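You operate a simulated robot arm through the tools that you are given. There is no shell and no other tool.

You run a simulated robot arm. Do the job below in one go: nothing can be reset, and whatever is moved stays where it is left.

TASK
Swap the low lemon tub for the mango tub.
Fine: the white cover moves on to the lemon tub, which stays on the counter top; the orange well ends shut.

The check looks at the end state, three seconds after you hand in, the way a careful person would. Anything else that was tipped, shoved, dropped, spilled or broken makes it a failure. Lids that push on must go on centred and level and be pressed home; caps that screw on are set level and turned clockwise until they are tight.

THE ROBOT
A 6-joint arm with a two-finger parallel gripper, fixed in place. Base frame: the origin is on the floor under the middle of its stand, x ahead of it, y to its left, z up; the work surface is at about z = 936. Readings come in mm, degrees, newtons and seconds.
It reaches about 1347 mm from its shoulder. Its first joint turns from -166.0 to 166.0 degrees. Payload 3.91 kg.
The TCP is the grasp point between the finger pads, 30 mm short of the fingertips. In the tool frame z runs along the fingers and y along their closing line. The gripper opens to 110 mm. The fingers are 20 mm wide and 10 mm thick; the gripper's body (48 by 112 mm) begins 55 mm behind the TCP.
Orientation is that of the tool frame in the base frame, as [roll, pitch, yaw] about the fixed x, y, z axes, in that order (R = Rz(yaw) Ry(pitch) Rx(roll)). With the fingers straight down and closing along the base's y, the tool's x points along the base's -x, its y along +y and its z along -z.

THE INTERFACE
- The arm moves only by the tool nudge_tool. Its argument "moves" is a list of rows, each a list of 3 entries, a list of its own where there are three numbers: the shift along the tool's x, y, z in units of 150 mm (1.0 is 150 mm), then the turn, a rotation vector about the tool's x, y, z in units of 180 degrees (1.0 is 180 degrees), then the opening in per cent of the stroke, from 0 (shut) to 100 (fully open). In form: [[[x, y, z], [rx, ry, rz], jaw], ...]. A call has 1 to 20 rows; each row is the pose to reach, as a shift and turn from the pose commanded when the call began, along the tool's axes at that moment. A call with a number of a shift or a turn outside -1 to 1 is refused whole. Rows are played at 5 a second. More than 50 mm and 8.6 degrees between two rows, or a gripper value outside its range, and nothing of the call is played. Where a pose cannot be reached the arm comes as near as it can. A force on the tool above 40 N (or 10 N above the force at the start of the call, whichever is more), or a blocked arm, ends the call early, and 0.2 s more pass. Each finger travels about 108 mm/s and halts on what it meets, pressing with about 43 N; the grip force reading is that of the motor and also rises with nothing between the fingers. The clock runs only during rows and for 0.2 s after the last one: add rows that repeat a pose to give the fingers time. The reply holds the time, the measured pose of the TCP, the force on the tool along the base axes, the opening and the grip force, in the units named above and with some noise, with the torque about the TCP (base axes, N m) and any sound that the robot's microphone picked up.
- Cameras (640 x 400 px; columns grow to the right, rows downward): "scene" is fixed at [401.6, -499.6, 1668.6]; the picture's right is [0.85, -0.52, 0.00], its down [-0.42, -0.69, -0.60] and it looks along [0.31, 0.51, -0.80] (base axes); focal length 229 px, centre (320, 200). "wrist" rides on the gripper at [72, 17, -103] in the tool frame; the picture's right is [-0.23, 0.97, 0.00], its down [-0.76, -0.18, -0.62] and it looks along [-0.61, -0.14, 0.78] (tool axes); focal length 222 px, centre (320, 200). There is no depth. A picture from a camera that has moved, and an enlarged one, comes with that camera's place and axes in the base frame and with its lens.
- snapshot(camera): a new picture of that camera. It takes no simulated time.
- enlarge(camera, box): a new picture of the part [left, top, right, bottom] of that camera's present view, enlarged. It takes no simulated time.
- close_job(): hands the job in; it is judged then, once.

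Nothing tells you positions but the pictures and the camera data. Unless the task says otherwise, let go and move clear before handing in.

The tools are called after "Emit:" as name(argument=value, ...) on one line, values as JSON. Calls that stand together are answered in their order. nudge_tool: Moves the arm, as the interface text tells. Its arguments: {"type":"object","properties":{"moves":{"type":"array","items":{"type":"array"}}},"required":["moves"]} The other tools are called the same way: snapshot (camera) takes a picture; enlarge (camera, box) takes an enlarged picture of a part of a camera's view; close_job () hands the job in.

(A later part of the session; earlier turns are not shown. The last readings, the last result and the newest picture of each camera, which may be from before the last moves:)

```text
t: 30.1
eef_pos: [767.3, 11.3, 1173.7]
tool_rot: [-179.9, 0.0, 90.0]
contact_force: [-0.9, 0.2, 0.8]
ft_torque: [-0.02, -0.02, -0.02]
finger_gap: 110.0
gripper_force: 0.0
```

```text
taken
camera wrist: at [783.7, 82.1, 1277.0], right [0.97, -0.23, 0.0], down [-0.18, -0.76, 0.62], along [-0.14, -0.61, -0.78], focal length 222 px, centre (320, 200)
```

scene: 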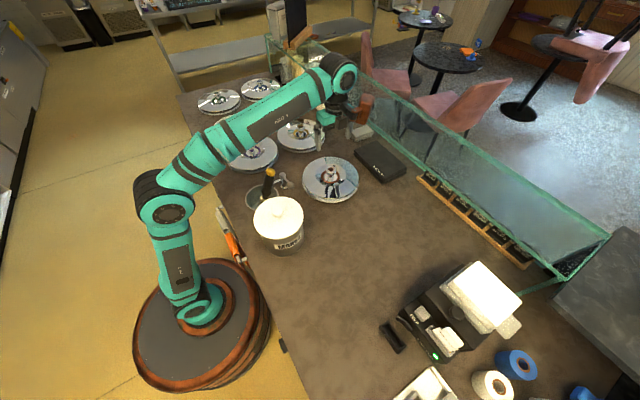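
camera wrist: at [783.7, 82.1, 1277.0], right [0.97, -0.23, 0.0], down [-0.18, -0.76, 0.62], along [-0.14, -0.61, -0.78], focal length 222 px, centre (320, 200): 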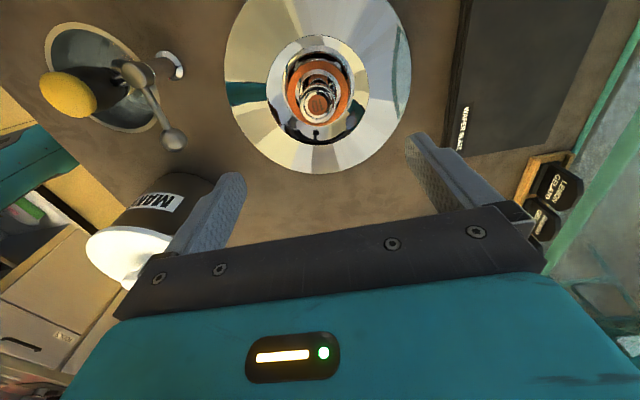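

The orange lid is resting safely at (768, 10). I'm heading back above the open well to look in at the lemon tub.

Emit:
nudge_tool(moves=[[[0.2, -0.08, -0.1], [0, 0, 0], 100], [[0.45, -0.18, -0.25], [0, 0, 0], 100], [[0.7, -0.28, -0.4], [0, 0, 0], 100], [[0.95, -0.38, -0.5], [0, 0, 0], 100], [[1.0, -0.4, -0.5], [0, 0, 0], 100]])

Emit:
nudge_tool(moves=[[[0.25, -0.1, 0], [0, 0, 0], 100], [[0.5, -0.2, 0], [0, 0, 0], 100], [[0.75, -0.3, 0], [0, 0, 0], 100], [[1.0, -0.4, 0], [0, 0, 0], 100]])

Emit:
nudge_tool(moves=[[[0.25, -0.1, 0], [0, 0, 0], 100], [[0.5, -0.2, 0], [0, 0, 0], 100], [[0.75, -0.3, 0], [0, 0, 0], 100], [[1.0, -0.4, 0], [0, 0, 0], 100]])

Emit:
nudge_tool(moves=[[[0.25, -0.1, 0], [0, 0, 0], 100], [[0.5, -0.2, 0], [0, 0, 0], 100], [[0.75, -0.24, 0], [0, 0, 0], 100], [[0.75, -0.24, 0], [0, 0, 0], 100]])

Emit:
snapshot(camera="wrist")

Emit:
snapshot(camera="scene")

```text
t: 31.4
eef_pos: [707.5, 159.8, 1250.6]
tool_rot: [-180.0, 0.0, 89.9]
contact_force: [-0.3, 1.1, 0.1]
ft_torque: [0.0, 0.02, 0.0]
finger_gap: 109.8
gripper_force: 0.0
```

```text
t: 32.4
eef_pos: [647.3, 308.5, 1250.3]
tool_rot: [-179.9, 0.1, 90.0]
contact_force: [0.3, -0.3, 0.7]
ft_torque: [0.03, 0.01, 0.03]
finger_gap: 110.1
gripper_force: 0.0
```

```text
t: 33.4
eef_pos: [588.3, 458.7, 1249.8]
tool_rot: [-179.8, 0.1, 90.0]
contact_force: [0.1, -1.4, 0.7]
ft_torque: [0.02, -0.04, -0.02]
finger_gap: 110.2
gripper_force: 0.0
```

```text
t: 34.4
eef_pos: [549.2, 568.6, 1238.3]
tool_rot: [179.8, -0.1, 90.0]
contact_force: [0.0, -0.1, -0.7]
ft_torque: [0.0, 0.01, -0.01]
finger_gap: 109.9
gripper_force: 0.0
out of reach, approached as far as the arm can: row 3, 4
```

```text
taken
camera wrist: at [566.4, 638.1, 1341.7], right [0.97, -0.23, 0.0], down [-0.18, -0.76, 0.62], along [-0.14, -0.6, -0.78], focal length 222 px, centre (320, 200)
```

wrist: 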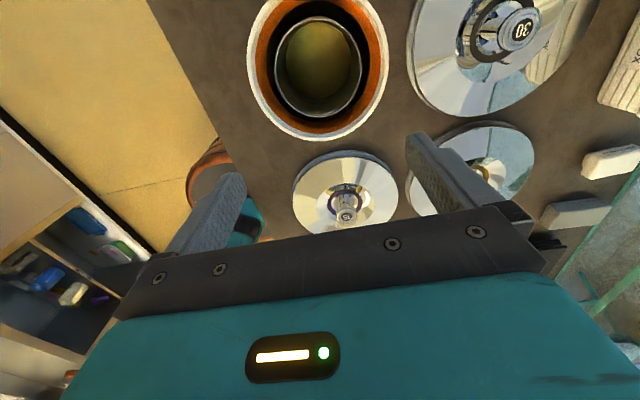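

```text
taken
```

scene: 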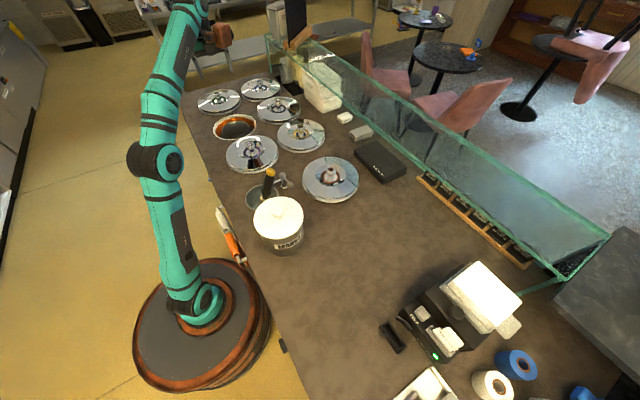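

Emit:
enlarge(camera="wrist", box=[230, 0, 410, 150])

Emit:
enlarge(camera="scene", box=[200, 100, 280, 150])

```text
2.67 times, centred on (320, 75) of wrist
camera zoom: at [566.4, 638.1, 1341.7], right [0.97, -0.23, 0.0], down [-0.18, -0.76, 0.62], along [-0.14, -0.6, -0.78], focal length 592 px, centre (320, 533)
```

zoom: 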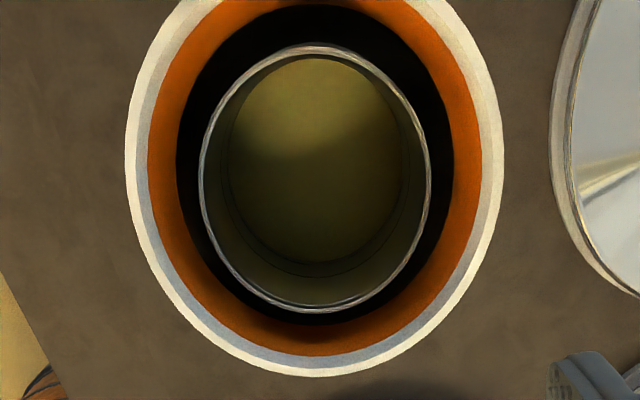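

```text
8.00 times, centred on (240, 125) of scene
camera zoom: at [401.6, -499.6, 1668.6], right [0.85, -0.52, 0.0], down [-0.42, -0.69, -0.6], along [0.31, 0.51, -0.8], focal length 1833 px, centre (960, 800)
```

zoom: 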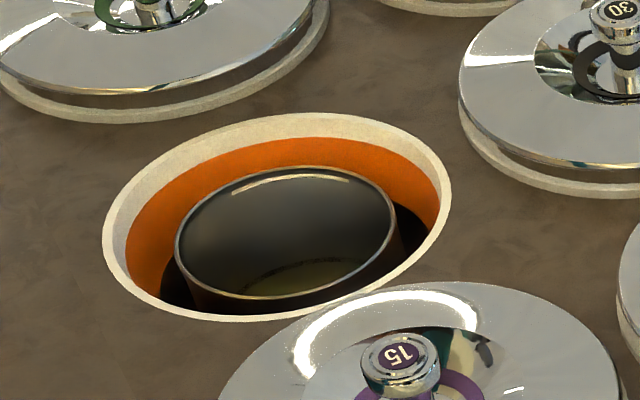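

The lemon tub is a plain steel cylinder, about 145 mm across, with its rim near z ≈ 922 and concentric with the well, and its contents are very low. I plan to pinch its robot-side wall, so I'm coming down above that wall for a close look.

Emit:
nudge_tool(moves=[[[0, -0.1, 0.2], [0, 0, 0], 60], [[0, -0.2, 0.4], [0, 0, 0], 40], [[0, -0.32, 0.6], [0, 0, 0], 22], [[0, -0.43, 0.8], [0, 0, 0], 22], [[0, -0.43, 1.0], [0, 0, 0], 22], [[0, -0.43, 1.0], [0, 0, 0], 22]])

Emit:
snapshot(camera="wrist")

```text
t: 35.8
eef_pos: [480.7, 569.0, 1088.7]
tool_rot: [-179.9, 0.0, 90.0]
contact_force: [0.5, 0.1, -0.2]
ft_torque: [-0.02, -0.01, 0.0]
finger_gap: 24.2
gripper_force: 0.1
```

```text
taken
camera wrist: at [498.8, 640.6, 1190.7], right [0.97, -0.23, 0.0], down [-0.18, -0.76, 0.62], along [-0.14, -0.61, -0.78], focal length 222 px, centre (320, 200)
```

wrist: 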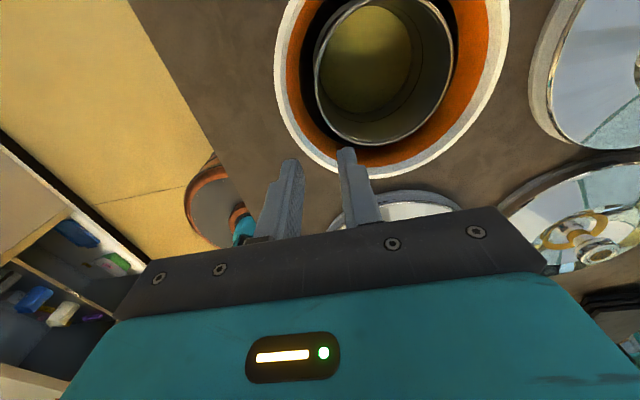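

Emit:
enlarge(camera="wrist", box=[240, 0, 520, 175])

```text
2.29 times, centred on (380, 88) of wrist
camera zoom: at [498.8, 640.6, 1190.7], right [0.97, -0.23, 0.0], down [-0.18, -0.76, 0.62], along [-0.14, -0.61, -0.78], focal length 508 px, centre (183, 457)
```

zoom: 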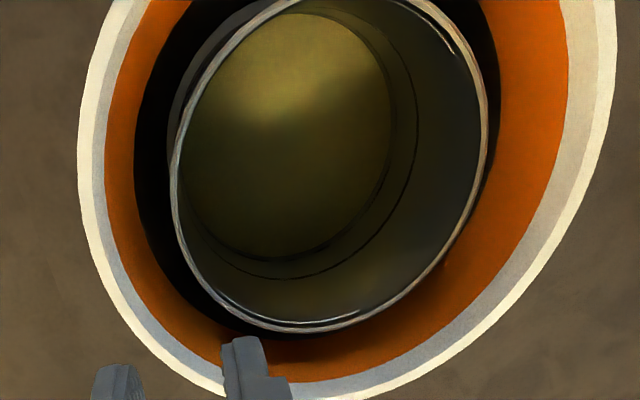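

Emit:
nudge_tool(moves=[[[0.03, 0.02, 0.2], [0, 0, 0], 22], [[0.03, 0.02, 0.4], [0, 0, 0], 22], [[0.03, 0.02, 0.6], [0, 0, 0], 22], [[0.03, 0.02, 0.75], [0, 0, 0], 22], [[0.03, 0.02, 0.8], [0, 0, 0], 22], [[0.03, 0.02, 0.8], [0, 0, 0], 22]])

Emit:
snapshot(camera="wrist")

Emit:
enlarge(camera="wrist", box=[240, 80, 400, 200])

Emit:
enlarge(camera="scene", box=[200, 100, 280, 150])

```text
t: 37.1
eef_pos: [484.5, 571.9, 967.1]
tool_rot: [-180.0, 0.0, 90.1]
contact_force: [-0.1, 0.1, 1.0]
ft_torque: [0.0, 0.01, 0.01]
finger_gap: 24.4
gripper_force: 0.2
```

```text
taken
camera wrist: at [501.9, 642.8, 1069.5], right [0.97, -0.23, 0.0], down [-0.18, -0.76, 0.62], along [-0.14, -0.61, -0.78], focal length 222 px, centre (320, 200)
```

wrist: 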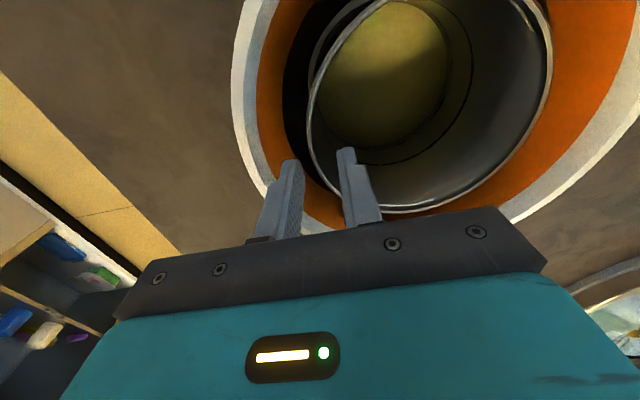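

```text
3.33 times, centred on (320, 140) of wrist
camera zoom: at [501.9, 642.8, 1069.5], right [0.97, -0.23, 0.0], down [-0.18, -0.76, 0.62], along [-0.14, -0.61, -0.78], focal length 740 px, centre (320, 400)
```

zoom: 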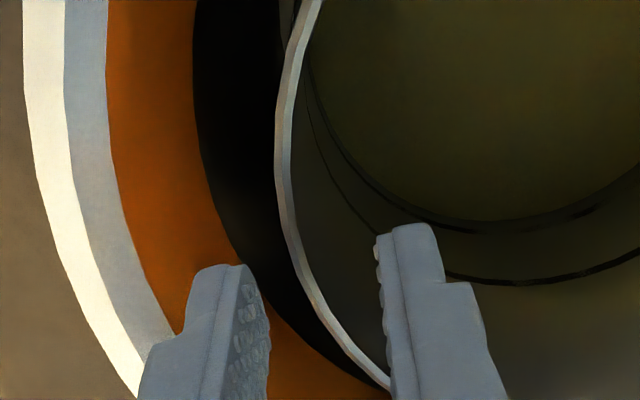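

```text
8.00 times, centred on (240, 125) of scene
camera zoom: at [401.6, -499.6, 1668.6], right [0.85, -0.52, 0.0], down [-0.42, -0.69, -0.6], along [0.31, 0.51, -0.8], focal length 1833 px, centre (960, 800)
```

zoom: 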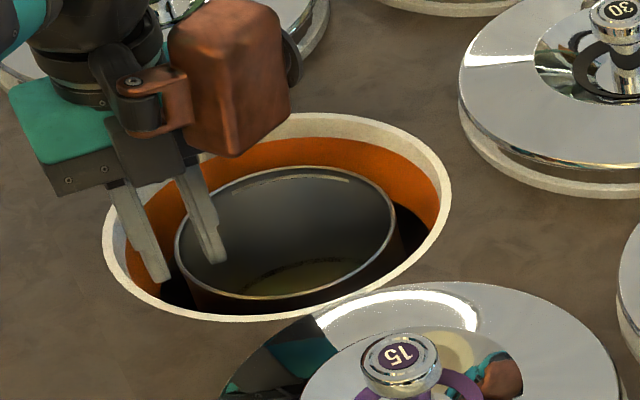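

The fingers straddle the robot-side wall, whose outer face is at about x 477.5. I'm narrowing the jaws to about 13 mm around the wall, centring, and lowering to rim level for another check.

Emit:
nudge_tool(moves=[[[0.017, -0.018, 0], [0, 0, 0], 13], [[0.017, -0.018, 0], [0, 0, 0], 13], [[0.017, -0.018, 0.04], [0, 0, 0], 13], [[0.017, -0.018, 0.08], [0, 0, 0], 13], [[0.017, -0.018, 0.08], [0, 0, 0], 13]])

Emit:
enlarge(camera="wrist", box=[240, 80, 400, 200])

Emit:
enlarge(camera="scene", box=[200, 100, 280, 150])

```text
t: 38.4
eef_pos: [481.7, 575.4, 956.4]
tool_rot: [-180.0, 0.0, 90.0]
contact_force: [0.0, 0.1, 0.4]
ft_torque: [-0.01, -0.01, -0.01]
finger_gap: 14.4
gripper_force: 0.1
```

```text
3.33 times, centred on (320, 140) of wrist
camera zoom: at [498.9, 646.4, 1059.0], right [0.97, -0.23, 0.0], down [-0.18, -0.76, 0.62], along [-0.14, -0.61, -0.78], focal length 740 px, centre (320, 400)
```

zoom: 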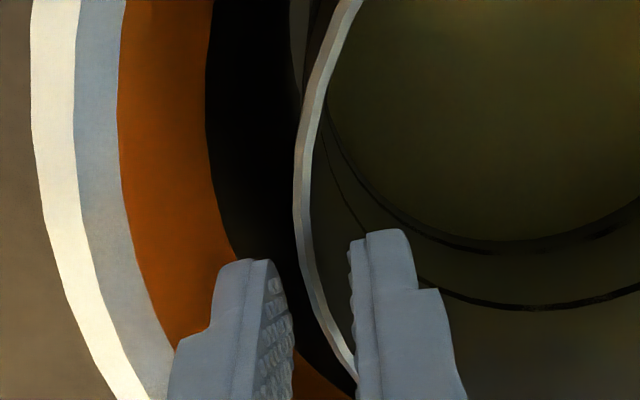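

```text
8.00 times, centred on (240, 125) of scene
camera zoom: at [401.6, -499.6, 1668.6], right [0.85, -0.52, 0.0], down [-0.42, -0.69, -0.6], along [0.31, 0.51, -0.8], focal length 1833 px, centre (960, 800)
```

zoom: 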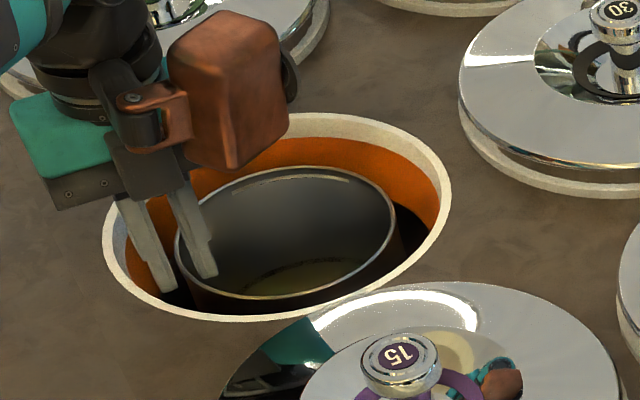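

Tips straddle the wall with 3–7 mm on each side. I'm descending slowly along the wall.

Emit:
nudge_tool(moves=[[[0, 0, 0.04], [0, 0, 0], 13], [[0, 0, 0.08], [0, 0, 0], 13], [[0, 0, 0.12], [0, 0, 0], 13], [[0, 0, 0.16], [0, 0, 0], 13], [[0, 0, 0.16], [0, 0, 0], 13]])

Emit:
enlarge(camera="wrist", box=[240, 80, 400, 200])

Emit:
enlarge(camera="scene", box=[200, 100, 280, 150])

```text
t: 39.5
eef_pos: [483.8, 576.5, 932.7]
tool_rot: [-179.9, 0.0, 90.0]
contact_force: [0.2, -1.0, -0.1]
ft_torque: [-0.03, -0.01, 0.0]
finger_gap: 14.0
gripper_force: 0.0
```

```text
3.33 times, centred on (320, 140) of wrist
camera zoom: at [499.9, 647.1, 1034.8], right [0.97, -0.23, 0.0], down [-0.18, -0.76, 0.62], along [-0.14, -0.61, -0.78], focal length 740 px, centre (320, 400)
```

zoom: 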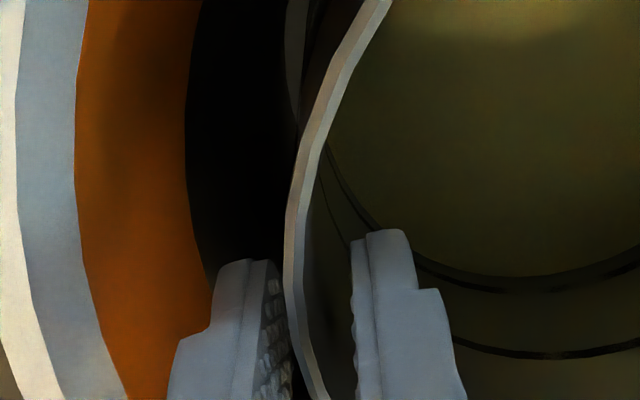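

```text
8.00 times, centred on (240, 125) of scene
camera zoom: at [401.6, -499.6, 1668.6], right [0.85, -0.52, 0.0], down [-0.42, -0.69, -0.6], along [0.31, 0.51, -0.8], focal length 1833 px, centre (960, 800)
```

zoom: 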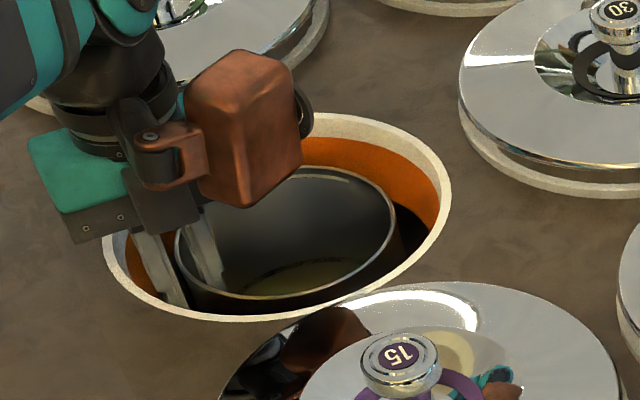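

Emit:
nudge_tool(moves=[[[0, -0.012, 0], [0, 0, 0], 13], [[0, -0.012, 0.04], [0, 0, 0], 13], [[0, -0.012, 0.08], [0, 0, 0], 13], [[0, -0.012, 0.12], [0, 0, 0], 13], [[0, -0.012, 0.15], [0, 0, 0], 13], [[0, -0.012, 0.15], [0, 0, 0], 13]])

Emit:
enlarge(camera="wrist", box=[240, 80, 400, 200])

Emit:
enlarge(camera="scene", box=[200, 100, 280, 150])

```text
t: 41.0
eef_pos: [483.1, 575.1, 913.1]
tool_rot: [180.0, -0.2, 90.0]
contact_force: [15.5, 2.0, 26.6]
ft_torque: [0.04, -0.22, 0.0]
finger_gap: 8.7
gripper_force: 0.0
```

```text
3.33 times, centred on (320, 140) of wrist
camera zoom: at [499.6, 645.1, 1014.2], right [0.97, -0.23, 0.0], down [-0.18, -0.76, 0.62], along [-0.14, -0.61, -0.78], focal length 740 px, centre (320, 400)
```

zoom: 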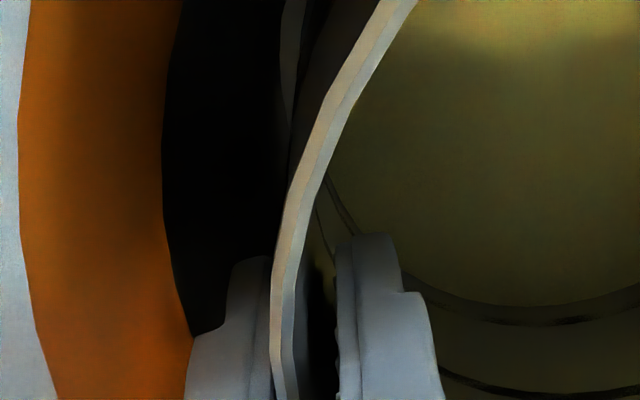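

```text
8.00 times, centred on (240, 125) of scene
camera zoom: at [401.6, -499.6, 1668.6], right [0.85, -0.52, 0.0], down [-0.42, -0.69, -0.6], along [0.31, 0.51, -0.8], focal length 1833 px, centre (960, 800)
```

zoom: 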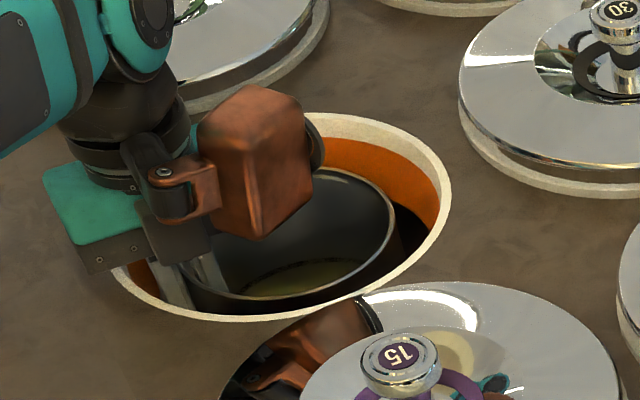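

The outer finger is wedging against the well's tapering wall at this depth. I'm backing up a few millimetres and then closing on the tub wall.

Emit:
nudge_tool(moves=[[[0, 0, -0.02], [0, 0, 0], 10], [[0, 0, -0.04], [0, 0, 0], 10], [[0, 0, -0.04], [0, 0, 0], 10]])

```text
t: 41.8
eef_pos: [482.8, 575.1, 917.0]
tool_rot: [-179.8, 0.1, 90.0]
contact_force: [4.9, 0.4, -2.2]
ft_torque: [-0.01, -0.14, -0.05]
finger_gap: 8.7
gripper_force: 0.1
```

Emit:
nudge_tool(moves=[[[0, 0, 0], [0, 0, 0], 6], [[0, 0, 0], [0, 0, 0], 2], [[0, 0, 0], [0, 0, 0], 0], [[0, 0, 0], [0, 0, 0], 0], [[0, 0, 0], [0, 0, 0], 0]])

Emit:
enlarge(camera="wrist", box=[240, 80, 400, 200])

```text
t: 43.0
eef_pos: [480.4, 573.7, 918.2]
tool_rot: [-180.0, 0.1, 90.0]
contact_force: [-2.9, 1.6, 2.2]
ft_torque: [0.19, -0.38, 0.18]
finger_gap: 3.1
gripper_force: 43.2
```

```text
3.33 times, centred on (320, 140) of wrist
camera zoom: at [498.5, 646.0, 1019.3], right [0.97, -0.23, 0.0], down [-0.18, -0.76, 0.62], along [-0.14, -0.61, -0.78], focal length 740 px, centre (320, 400)
```

zoom: 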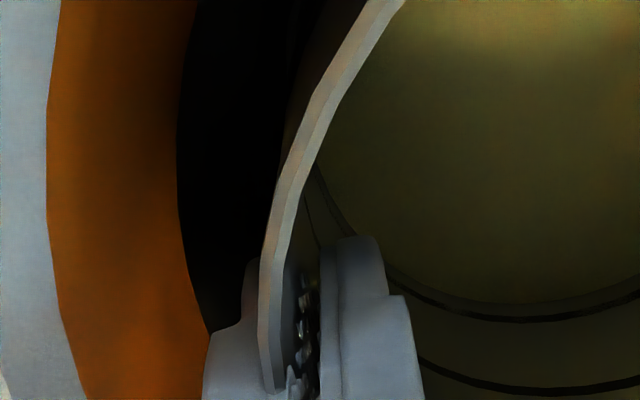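

Gripped: wall thickness 3.1 mm at 43 N. I'm lifting slowly and watching force and tilt.

Emit:
nudge_tool(moves=[[[0, 0.005, -0.02], [0, 0, 0], 0], [[0, 0.01, -0.05], [0, 0, 0], 0], [[0, 0.015, -0.08], [0, 0, 0], 0], [[0, 0.02, -0.12], [0, 0, 0], 0], [[0, 0.02, -0.17], [0, 0, 0], 0], [[0, 0.02, -0.22], [0, 0, 0], 0], [[0, 0.02, -0.22], [0, 0, 0], 0]])

Emit:
snapshot(camera="wrist")

Emit:
enlarge(camera="scene", box=[200, 90, 280, 150])

```text
t: 44.5
eef_pos: [483.7, 575.0, 950.4]
tool_rot: [-179.9, 0.0, 90.0]
contact_force: [0.6, -0.3, -4.3]
ft_torque: [0.01, 0.29, -0.02]
finger_gap: 2.6
gripper_force: 43.0
```

```text
taken
camera wrist: at [501.0, 645.5, 1052.2], right [0.97, -0.23, 0.0], down [-0.18, -0.76, 0.62], along [-0.14, -0.61, -0.78], focal length 222 px, centre (320, 200)
```

wrist: 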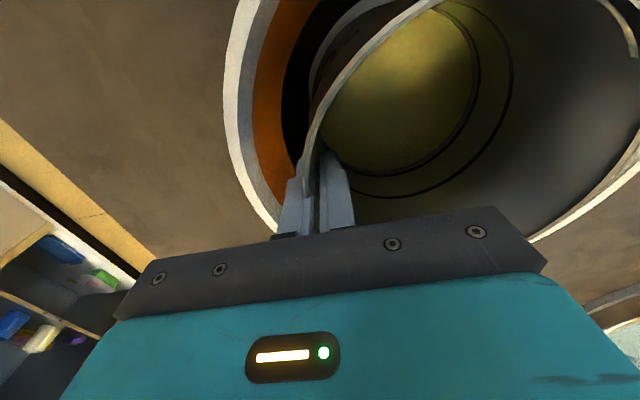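

```text
6.67 times, centred on (240, 120) of scene
camera zoom: at [401.6, -499.6, 1668.6], right [0.85, -0.52, 0.0], down [-0.42, -0.69, -0.6], along [0.31, 0.51, -0.8], focal length 1528 px, centre (853, 733)
```

zoom: 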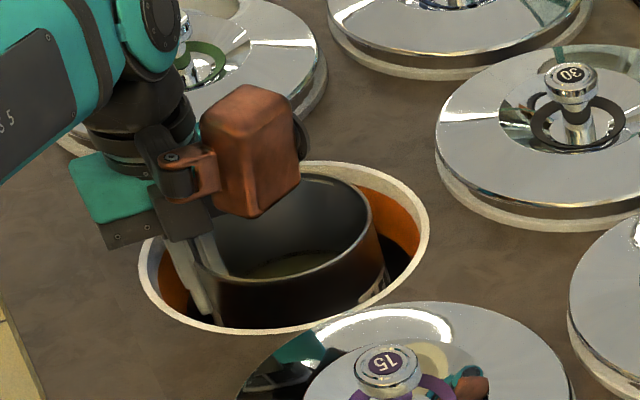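

The tub comes up level, weighing about 0.45 kg. I'm lifting it fully clear of the well and the neighbouring lids.

Emit:
nudge_tool(moves=[[[0, 0, -0.1], [0, 0, 0], 0], [[0, 0, -0.2], [0, 0, 0], 0], [[0, 0, -0.3], [0, 0, 0], 0], [[0, 0, -0.4], [0, 0, 0], 0], [[0, 0, -0.52], [0, 0, 0], 0], [[0, 0, -0.64], [0, 0, 0], 0], [[0, 0, -0.76], [0, 0, 0], 0], [[0, 0, -0.88], [0, 0, 0], 0], [[0, 0, -1.0], [0, 0, 0], 0], [[0, 0, -1.0], [0, 0, 0], 0]])

Emit:
nudge_tool(moves=[[[0, 0, -0.12], [0, 0, 0], 0], [[0, 0, -0.24], [0, 0, 0], 0], [[0, 0, -0.36], [0, 0, 0], 0], [[0, 0, -0.48], [0, 0, 0], 0], [[0, 0, -0.6], [0, 0, 0], 0], [[0, 0, -0.66], [0, 0, 0], 0], [[0, 0, -0.66], [0, 0, 0], 0]])

Emit:
snapshot(camera="scene")

Emit:
enlarge(camera="scene", box=[170, 40, 300, 150])

Emit:
snapshot(camera="wrist")

```text
t: 46.8
eef_pos: [482.4, 578.1, 1101.0]
tool_rot: [-179.9, 0.1, 90.0]
contact_force: [-0.5, 0.1, -4.2]
ft_torque: [-0.06, 0.28, 0.04]
finger_gap: 3.0
gripper_force: 42.9
```

```text
t: 48.4
eef_pos: [485.1, 573.9, 1198.8]
tool_rot: [-179.8, -0.1, 90.0]
contact_force: [0.5, 0.1, -4.6]
ft_torque: [-0.03, 0.23, 0.01]
finger_gap: 3.0
gripper_force: 43.1
```

```text
taken
```

scene: 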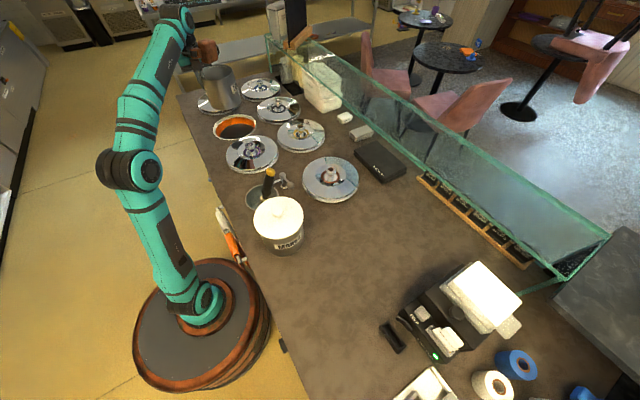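

```text
3.64 times, centred on (235, 95) of scene
camera zoom: at [401.6, -499.6, 1668.6], right [0.85, -0.52, 0.0], down [-0.42, -0.69, -0.6], along [0.31, 0.51, -0.8], focal length 833 px, centre (629, 582)
```

zoom: 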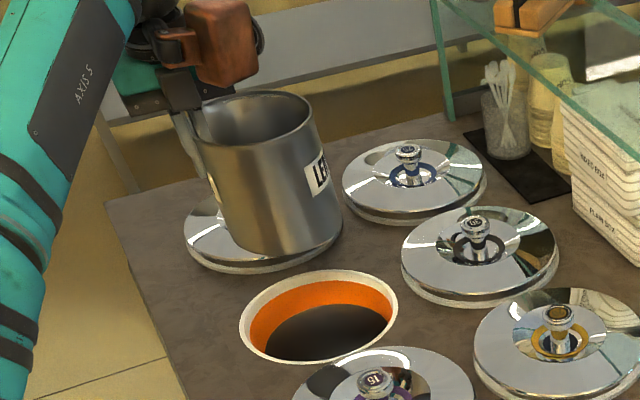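

```text
taken
camera wrist: at [501.8, 645.7, 1300.8], right [0.97, -0.23, 0.0], down [-0.18, -0.76, 0.62], along [-0.14, -0.61, -0.78], focal length 222 px, centre (320, 200)
```

wrist: 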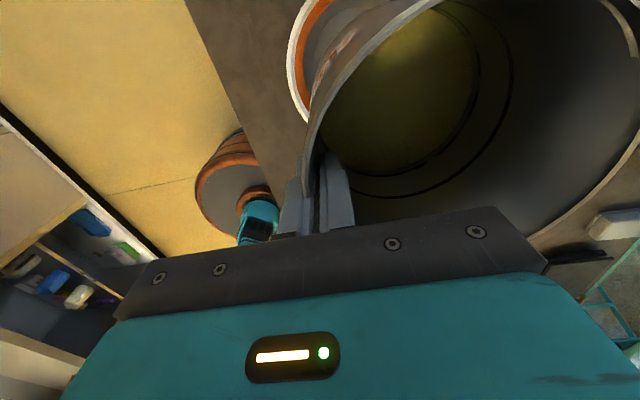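

The lemon tub, label visible, is clear of everything. I'm carrying it over toward the open counter area near (690, -260), routing around the spade and mango tub.

Emit:
nudge_tool(moves=[[[-0.05, 0.025, 0], [0, 0, 0], 0], [[-0.15, 0.075, 0], [0, 0, 0], 0], [[-0.28, 0.14, 0], [0, 0, 0], 0], [[-0.42, 0.21, 0], [0, 0, 0], 0], [[-0.56, 0.28, 0], [0, 0, 0], 0], [[-0.7, 0.35, 0], [0, 0, 0], 0], [[-0.84, 0.42, 0], [0, 0, 0], 0], [[-0.95, 0.475, 0], [0, 0, 0], 0], [[-1.0, 0.5, 0], [0, 0, 0], 0]])

Emit:
nudge_tool(moves=[[[-0.05, 0.025, 0], [0, 0, 0], 0], [[-0.15, 0.075, 0], [0, 0, 0], 0], [[-0.28, 0.14, 0], [0, 0, 0], 0], [[-0.42, 0.21, 0], [0, 0, 0], 0], [[-0.56, 0.28, 0], [0, 0, 0], 0], [[-0.7, 0.35, 0], [0, 0, 0], 0], [[-0.84, 0.42, 0], [0, 0, 0], 0], [[-0.95, 0.475, 0], [0, 0, 0], 0], [[-1.0, 0.5, 0], [0, 0, 0], 0]])

Emit:
nudge_tool(moves=[[[-0.05, 0.02, 0], [0, 0, 0], 0], [[-0.15, 0.05, 0], [0, 0, 0], 0], [[-0.28, 0.1, 0], [0, 0, 0], 0], [[-0.42, 0.15, 0], [0, 0, 0], 0], [[-0.56, 0.18, 0], [0, 0, 0], 0], [[-0.7, 0.2, 0], [0, 0, 0], 0], [[-0.84, 0.2, 0], [0, 0, 0], 0], [[-0.95, 0.2, 0], [0, 0, 0], 0], [[-1.0, 0.2, 0], [0, 0, 0], 0]])

Emit:
snapshot(camera="scene")

```text
t: 50.4
eef_pos: [559.4, 424.5, 1199.4]
tool_rot: [-179.8, 0.0, 90.0]
contact_force: [0.1, -0.3, -4.0]
ft_torque: [0.04, 0.29, 0.01]
finger_gap: 2.7
gripper_force: 43.1
```

```text
t: 52.4
eef_pos: [635.1, 274.6, 1199.4]
tool_rot: [180.0, 0.0, 89.9]
contact_force: [-0.1, 1.3, -4.2]
ft_torque: [0.0, 0.3, 0.01]
finger_gap: 2.9
gripper_force: 42.8
```

```text
t: 54.4
eef_pos: [665.3, 124.2, 1198.7]
tool_rot: [-179.8, 0.0, 89.9]
contact_force: [0.0, 0.1, -4.4]
ft_torque: [-0.04, 0.26, -0.01]
finger_gap: 3.0
gripper_force: 43.1
```

```text
taken
```

scene: 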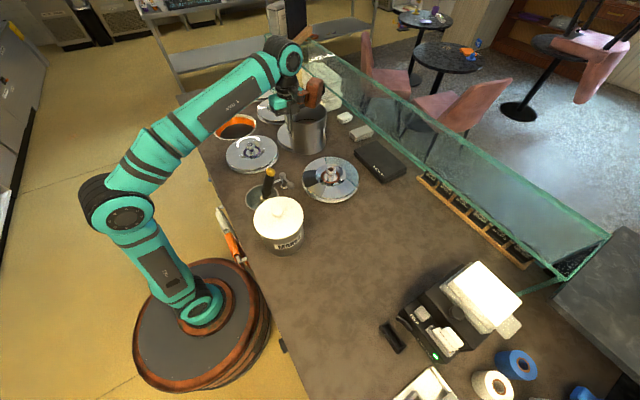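

Emit:
nudge_tool(moves=[[[-0.05, 0, 0], [0, 0, 0], 0], [[-0.15, 0, 0], [0, 0, 0], 0], [[-0.28, 0, 0], [0, 0, 0], 0], [[-0.42, 0, 0], [0, 0, 0], 0], [[-0.56, 0, 0], [0, 0, 0], 0], [[-0.7, 0, 0], [0, 0, 0], 0], [[-0.84, 0, 0], [0, 0, 0], 0], [[-0.95, 0, 0], [0, 0, 0], 0], [[-1.0, 0, 0], [0, 0, 0], 0]])

Emit:
nudge_tool(moves=[[[-0.05, 0, 0], [0, 0, 0], 0], [[-0.15, -0.02, 0], [0, 0, 0], 0], [[-0.28, -0.05, 0], [0, 0, 0], 0], [[-0.42, -0.08, 0], [0, 0, 0], 0], [[-0.56, -0.11, 0], [0, 0, 0], 0], [[-0.7, -0.14, 0], [0, 0, 0], 0], [[-0.84, -0.17, 0], [0, 0, 0], 0], [[-0.95, -0.2, 0], [0, 0, 0], 0], [[-1.0, -0.2, 0], [0, 0, 0], 0]])

Emit:
nudge_tool(moves=[[[-0.05, 0, 0], [0, 0, 0], 0], [[-0.15, -0.02, 0], [0, 0, 0], 0], [[-0.28, -0.05, 0], [0, 0, 0], 0], [[-0.42, -0.08, 0], [0, 0, 0], 0], [[-0.54, -0.1, 0], [0, 0, 0], 0], [[-0.58, -0.1, 0], [0, 0, 0], 0], [[-0.58, -0.1, 0], [0, 0, 0], 0]])

Emit:
snapshot(camera="scene")

```text
t: 56.4
eef_pos: [664.9, -24.4, 1201.1]
tool_rot: [-179.9, 0.0, 90.1]
contact_force: [0.6, -0.6, -4.2]
ft_torque: [0.03, 0.26, -0.03]
finger_gap: 3.0
gripper_force: 43.4
```

```text
t: 58.4
eef_pos: [634.7, -174.2, 1199.3]
tool_rot: [-179.9, 0.1, 90.0]
contact_force: [-0.3, -0.5, -4.5]
ft_torque: [-0.04, 0.27, -0.02]
finger_gap: 3.3
gripper_force: 42.9
```

```text
t: 60.0
eef_pos: [620.6, -263.9, 1200.3]
tool_rot: [-180.0, 0.1, 90.0]
contact_force: [-0.4, 0.0, -4.3]
ft_torque: [-0.04, 0.28, 0.0]
finger_gap: 2.9
gripper_force: 43.4
```

```text
taken
```

scene: 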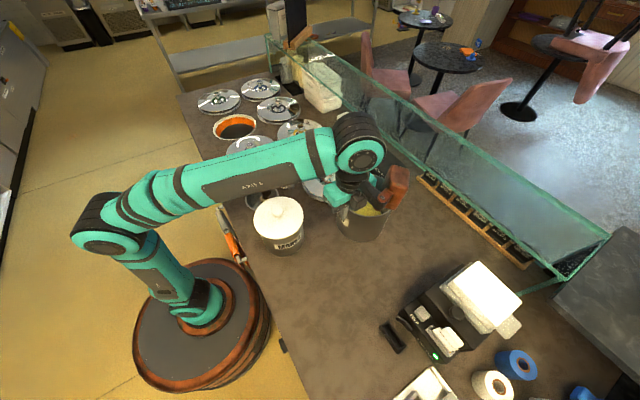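

Over clear counter. I'm lowering the tub, then feeling for touchdown in small steps.

Emit:
nudge_tool(moves=[[[0, 0, 0.08], [0, 0, 0], 0], [[0, 0, 0.2], [0, 0, 0], 0], [[0, 0, 0.33], [0, 0, 0], 0], [[0, 0, 0.46], [0, 0, 0], 0], [[0, 0, 0.58], [0, 0, 0], 0], [[0, 0, 0.66], [0, 0, 0], 0], [[0, 0, 0.68], [0, 0, 0], 0], [[0, 0, 0.68], [0, 0, 0], 0]])

Emit:
enlarge(camera="scene", box=[240, 160, 440, 285])

```text
t: 61.8
eef_pos: [619.7, -261.2, 1097.2]
tool_rot: [-179.9, 0.0, 90.0]
contact_force: [0.0, -0.8, -4.9]
ft_torque: [-0.01, 0.31, 0.01]
finger_gap: 2.7
gripper_force: 43.3
```

```text
3.20 times, centred on (340, 222) of scene
camera zoom: at [401.6, -499.6, 1668.6], right [0.85, -0.52, 0.0], down [-0.42, -0.69, -0.6], along [0.31, 0.51, -0.8], focal length 733 px, centre (256, 128)
```

zoom: 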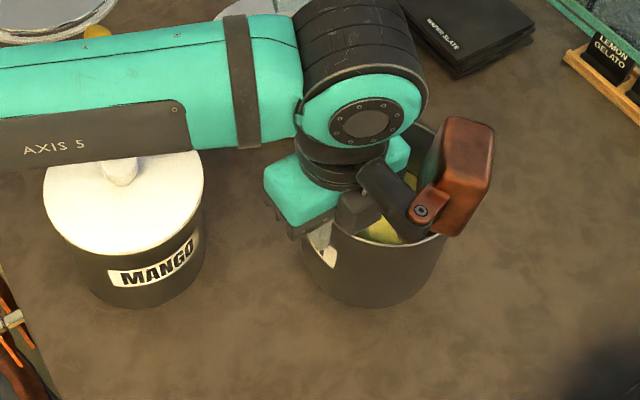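

Emit:
nudge_tool(moves=[[[0, 0, 0.03], [0, 0, 0], 0], [[0, 0, 0.06], [0, 0, 0], 0], [[0, 0, 0.08], [0, 0, 0], 0], [[0, 0, 0.1], [0, 0, 0], 0], [[0, 0, 0.12], [0, 0, 0], 0], [[0, 0, 0.14], [0, 0, 0], 0], [[0, 0, 0.16], [0, 0, 0], 0], [[0, 0, 0.18], [0, 0, 0], 0], [[0, 0, 0.2], [0, 0, 0], 0], [[0, 0, 0.2], [0, 0, 0], 0]])

Emit:
enlarge(camera="scene", box=[240, 160, 440, 285])

```text
t: 64.0
eef_pos: [619.8, -261.3, 1067.7]
tool_rot: [179.9, 0.0, 89.9]
contact_force: [-0.1, -0.9, -4.8]
ft_torque: [-0.01, 0.22, -0.02]
finger_gap: 3.4
gripper_force: 43.5
```

```text
3.20 times, centred on (340, 222) of scene
camera zoom: at [401.6, -499.6, 1668.6], right [0.85, -0.52, 0.0], down [-0.42, -0.69, -0.6], along [0.31, 0.51, -0.8], focal length 733 px, centre (256, 128)
```

zoom: 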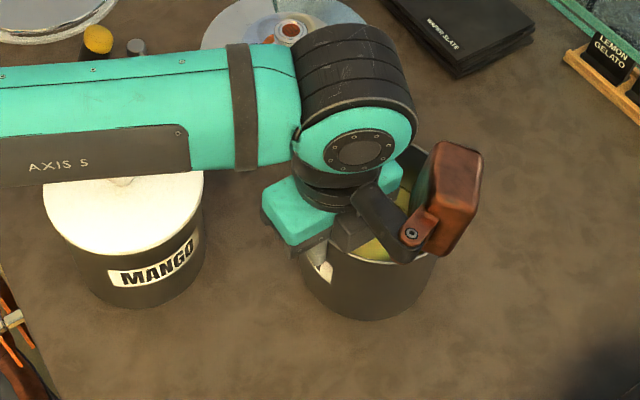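

Emit:
nudge_tool(moves=[[[0, 0, 0.015], [0, 0, 0], 0], [[0, 0, 0.03], [0, 0, 0], 0], [[0, 0, 0.045], [0, 0, 0], 0], [[0, 0, 0.06], [0, 0, 0], 0], [[0, 0, 0.075], [0, 0, 0], 0], [[0, 0, 0.075], [0, 0, 0], 0]])

```text
t: 64.8
eef_pos: [619.7, -261.2, 1065.1]
tool_rot: [179.8, 0.2, 90.1]
contact_force: [-2.1, 0.7, 7.4]
ft_torque: [0.48, 0.58, 0.08]
finger_gap: 3.1
gripper_force: 43.5
stopped in row 3: the force on the tool passed its limit at 45 N (the readings are from after the stop); the commanded pose is now the measured one
```

The tub has touched down (TCP 1065, so the tub is about 130 mm tall). I'm easing the grip open slightly and rising straight off the wall.

Emit:
nudge_tool(moves=[[[0, 0, 0], [0, 0, 0], 4], [[0, 0, 0], [0, 0, 0], 8], [[0, 0, 0], [0, 0, 0], 14], [[0, 0, 0], [0, 0, 0], 14]])

Emit:
snapshot(camera="wrist")

Emit:
enlarge(camera="scene", box=[240, 160, 440, 285])

```text
t: 65.8
eef_pos: [619.8, -260.8, 1064.1]
tool_rot: [179.8, 0.2, 90.0]
contact_force: [0.2, 0.3, -0.6]
ft_torque: [0.02, 0.03, 0.02]
finger_gap: 15.3
gripper_force: 0.2
```

```text
taken
camera wrist: at [635.4, -190.4, 1166.5], right [0.97, -0.23, 0.0], down [-0.18, -0.76, 0.62], along [-0.14, -0.61, -0.78], focal length 222 px, centre (320, 200)
```

wrist: 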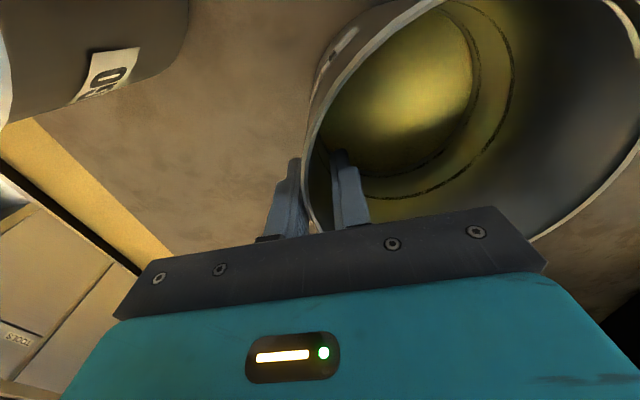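

```text
3.20 times, centred on (340, 222) of scene
camera zoom: at [401.6, -499.6, 1668.6], right [0.85, -0.52, 0.0], down [-0.42, -0.69, -0.6], along [0.31, 0.51, -0.8], focal length 733 px, centre (256, 128)
```

zoom: 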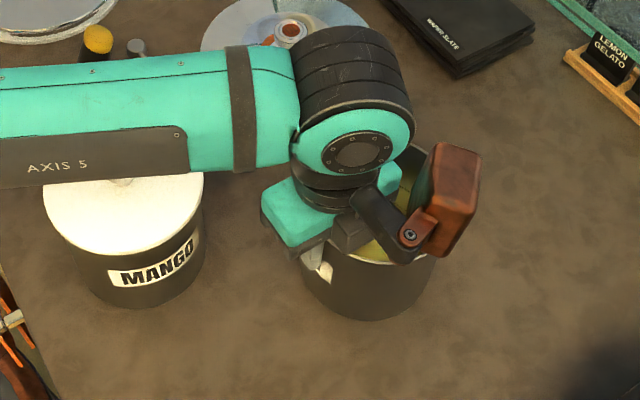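

Emit:
nudge_tool(moves=[[[0, 0, -0.1], [0.0011, 0.0011, 0], 14], [[0, 0, -0.3], [0.0011, 0.0011, 0], 14], [[0, 0, -0.55], [0.0011, 0.0011, 0], 14], [[0, 0, -0.8], [0.0011, 0.0011, 0], 30], [[0, 0, -1.0], [0.0011, 0.0011, 0], 60], [[0, 0, -1.0], [0.0011, 0.0011, 0], 60]])

Emit:
snapshot(camera="wrist")

Emit:
snapshot(camera="scene")

```text
t: 67.2
eef_pos: [618.3, -263.1, 1212.8]
tool_rot: [-179.9, -0.2, 89.9]
contact_force: [-0.1, 0.4, 0.4]
ft_torque: [0.01, 0.01, -0.01]
finger_gap: 65.9
gripper_force: 0.2
```

```text
taken
camera wrist: at [635.3, -191.6, 1314.7], right [0.97, -0.23, 0.0], down [-0.18, -0.76, 0.62], along [-0.14, -0.61, -0.78], focal length 222 px, centre (320, 200)
```

wrist: 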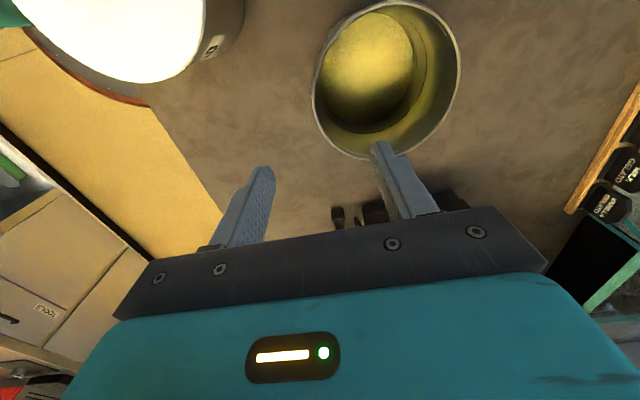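

```text
taken
```

scene: 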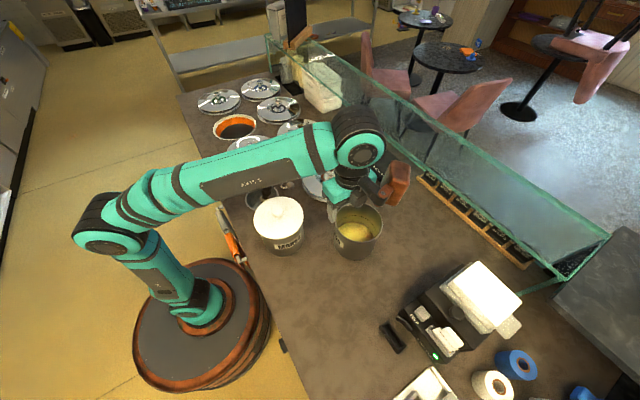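

The lemon tub stands upright on the counter at about (692, -262). Now I'm going to look at the mango tub's white cover.

Emit:
nudge_tool(moves=[[[0.0, -0.2, -0.2], [0, 0, 0], 60], [[0.25, -0.45, -0.2], [0, 0, 0], 60], [[0.5, -0.7, -0.2], [0, 0, 0], 60], [[0.75, -0.87, -0.2], [0, 0, 0], 60], [[1.0, -0.87, -0.2], [0, 0, 0], 60], [[1.0, -0.87, -0.2], [0, 0, 0], 60]])

Emit:
snapshot(camera="wrist")

Emit:
snapshot(camera="scene")

```text
refused: row 2 steps farther than a row can; nothing moved
```

```text
taken
camera wrist: at [635.3, -191.6, 1314.7], right [0.97, -0.23, 0.0], down [-0.18, -0.76, 0.62], along [-0.14, -0.61, -0.78], focal length 222 px, centre (320, 200)
```

wrist: 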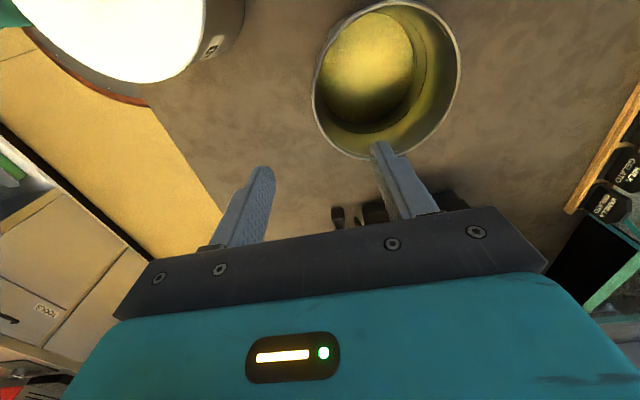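

```text
taken
```

scene: 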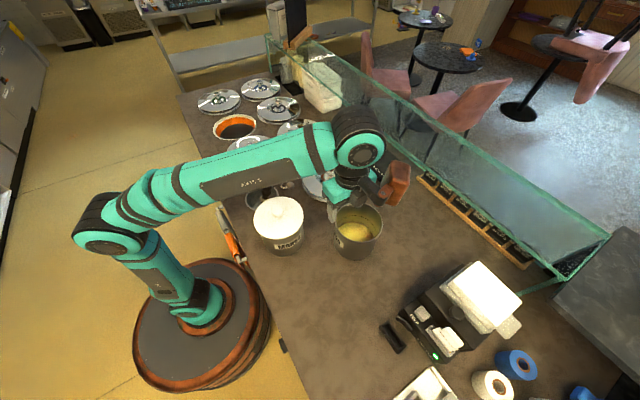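

That call was refused for its step size, so I'm resending it in smaller steps.

Emit:
nudge_tool(moves=[[[0.0, -0.15, -0.2], [0, 0, 0], 60], [[0.2, -0.35, -0.2], [0, 0, 0], 60], [[0.4, -0.55, -0.2], [0, 0, 0], 60], [[0.6, -0.75, -0.2], [0, 0, 0], 60], [[0.8, -0.87, -0.2], [0, 0, 0], 60], [[1.0, -0.87, -0.2], [0, 0, 0], 60], [[1.0, -0.87, -0.2], [0, 0, 0], 60]])

Emit:
snapshot(camera="wrist")

Emit:
snapshot(camera="scene")

```text
t: 68.8
eef_pos: [487.0, -113.0, 1245.4]
tool_rot: [179.9, -0.1, 90.0]
contact_force: [0.1, 0.1, 0.2]
ft_torque: [0.0, 0.0, -0.02]
finger_gap: 66.0
gripper_force: 0.1
```

```text
taken
camera wrist: at [503.4, -41.7, 1348.0], right [0.97, -0.23, 0.0], down [-0.18, -0.76, 0.62], along [-0.14, -0.61, -0.78], focal length 222 px, centre (320, 200)
```

wrist: 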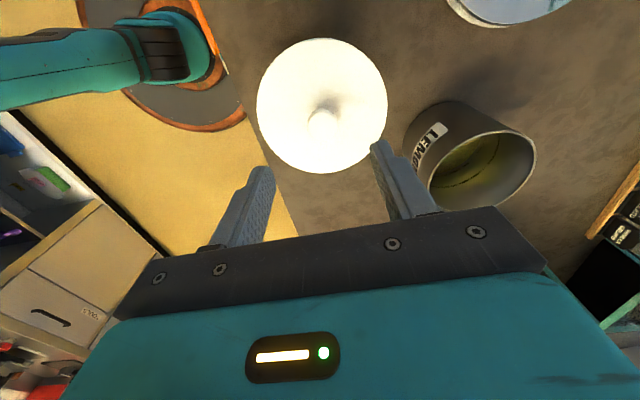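

```text
taken
```

scene: 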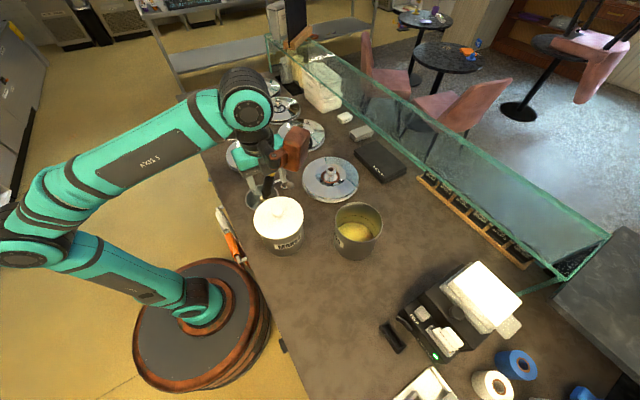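

Emit:
enlarge(camera="wrist", box=[240, 30, 400, 180])

Emit:
enlarge(camera="scene", box=[240, 180, 400, 280])

Emit:
enlarge(camera="wrist", box=[390, 80, 550, 230])

```text
2.67 times, centred on (320, 105) of wrist
camera zoom: at [503.4, -41.7, 1348.0], right [0.97, -0.23, 0.0], down [-0.18, -0.76, 0.62], along [-0.14, -0.61, -0.78], focal length 592 px, centre (320, 453)
```

zoom: 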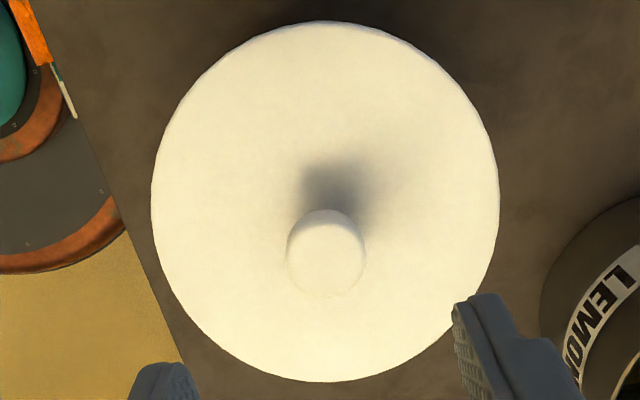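

```text
4.00 times, centred on (320, 230) of scene
camera zoom: at [401.6, -499.6, 1668.6], right [0.85, -0.52, 0.0], down [-0.42, -0.69, -0.6], along [0.31, 0.51, -0.8], focal length 916 px, centre (320, 80)
```

zoom: 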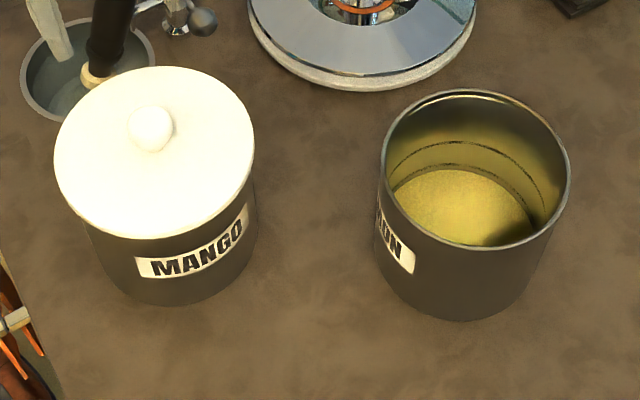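

```text
2.67 times, centred on (470, 155) of wrist
camera zoom: at [503.4, -41.7, 1348.0], right [0.97, -0.23, 0.0], down [-0.18, -0.76, 0.62], along [-0.14, -0.61, -0.78], focal length 592 px, centre (-80, 320)
```

zoom: 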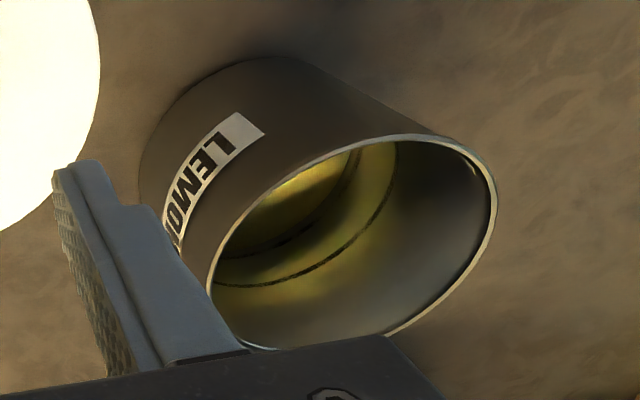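

The cover has a round knob of about 31 mm at (486, -125), top near z ≈ 1125. I'm coming down over it, stopping just above to check alignment.

Emit:
nudge_tool(moves=[[[-0.08, -0.005, 0.1], [0, 0, 0], 50], [[-0.08, -0.005, 0.25], [0, 0, 0], 50], [[-0.08, -0.005, 0.4], [0, 0, 0], 50], [[-0.08, -0.005, 0.52], [0, 0, 0], 50], [[-0.08, -0.005, 0.6], [0, 0, 0], 50], [[-0.08, -0.005, 0.6], [0, 0, 0], 50]])

Emit:
enlarge(camera="wrist", box=[220, 50, 420, 220])

Emit:
enlarge(camera="scene", box=[230, 160, 350, 260])

```text
t: 70.2
eef_pos: [484.7, -121.7, 1153.7]
tool_rot: [-180.0, -0.1, 90.0]
contact_force: [0.5, 0.6, 0.3]
ft_torque: [0.01, 0.01, -0.02]
finger_gap: 55.0
gripper_force: 0.2
```

```text
2.35 times, centred on (320, 135) of wrist
camera zoom: at [502.6, -51.9, 1255.7], right [0.97, -0.23, 0.0], down [-0.18, -0.76, 0.62], along [-0.14, -0.61, -0.78], focal length 523 px, centre (320, 353)
```

zoom: 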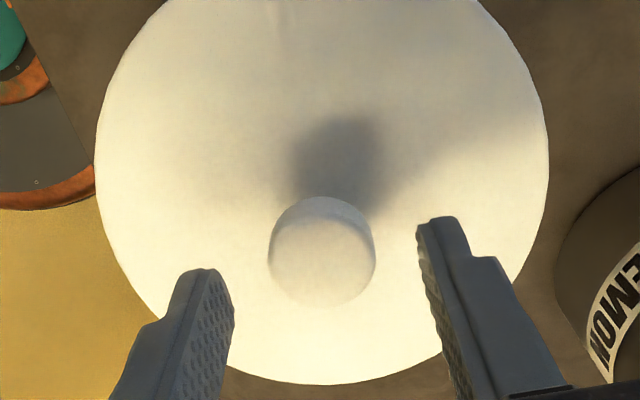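

```text
4.00 times, centred on (290, 210) of scene
camera zoom: at [401.6, -499.6, 1668.6], right [0.85, -0.52, 0.0], down [-0.42, -0.69, -0.6], along [0.31, 0.51, -0.8], focal length 916 px, centre (440, 160)
```

zoom: 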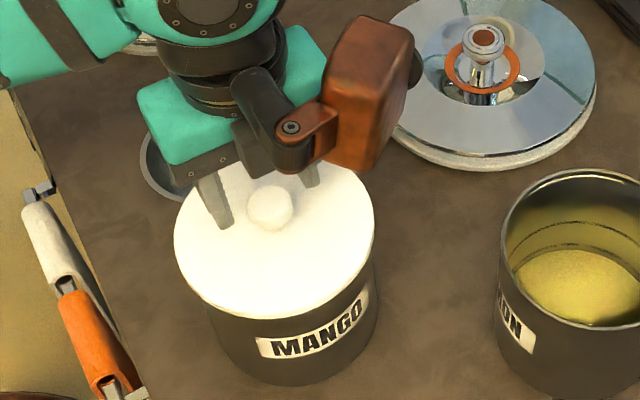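

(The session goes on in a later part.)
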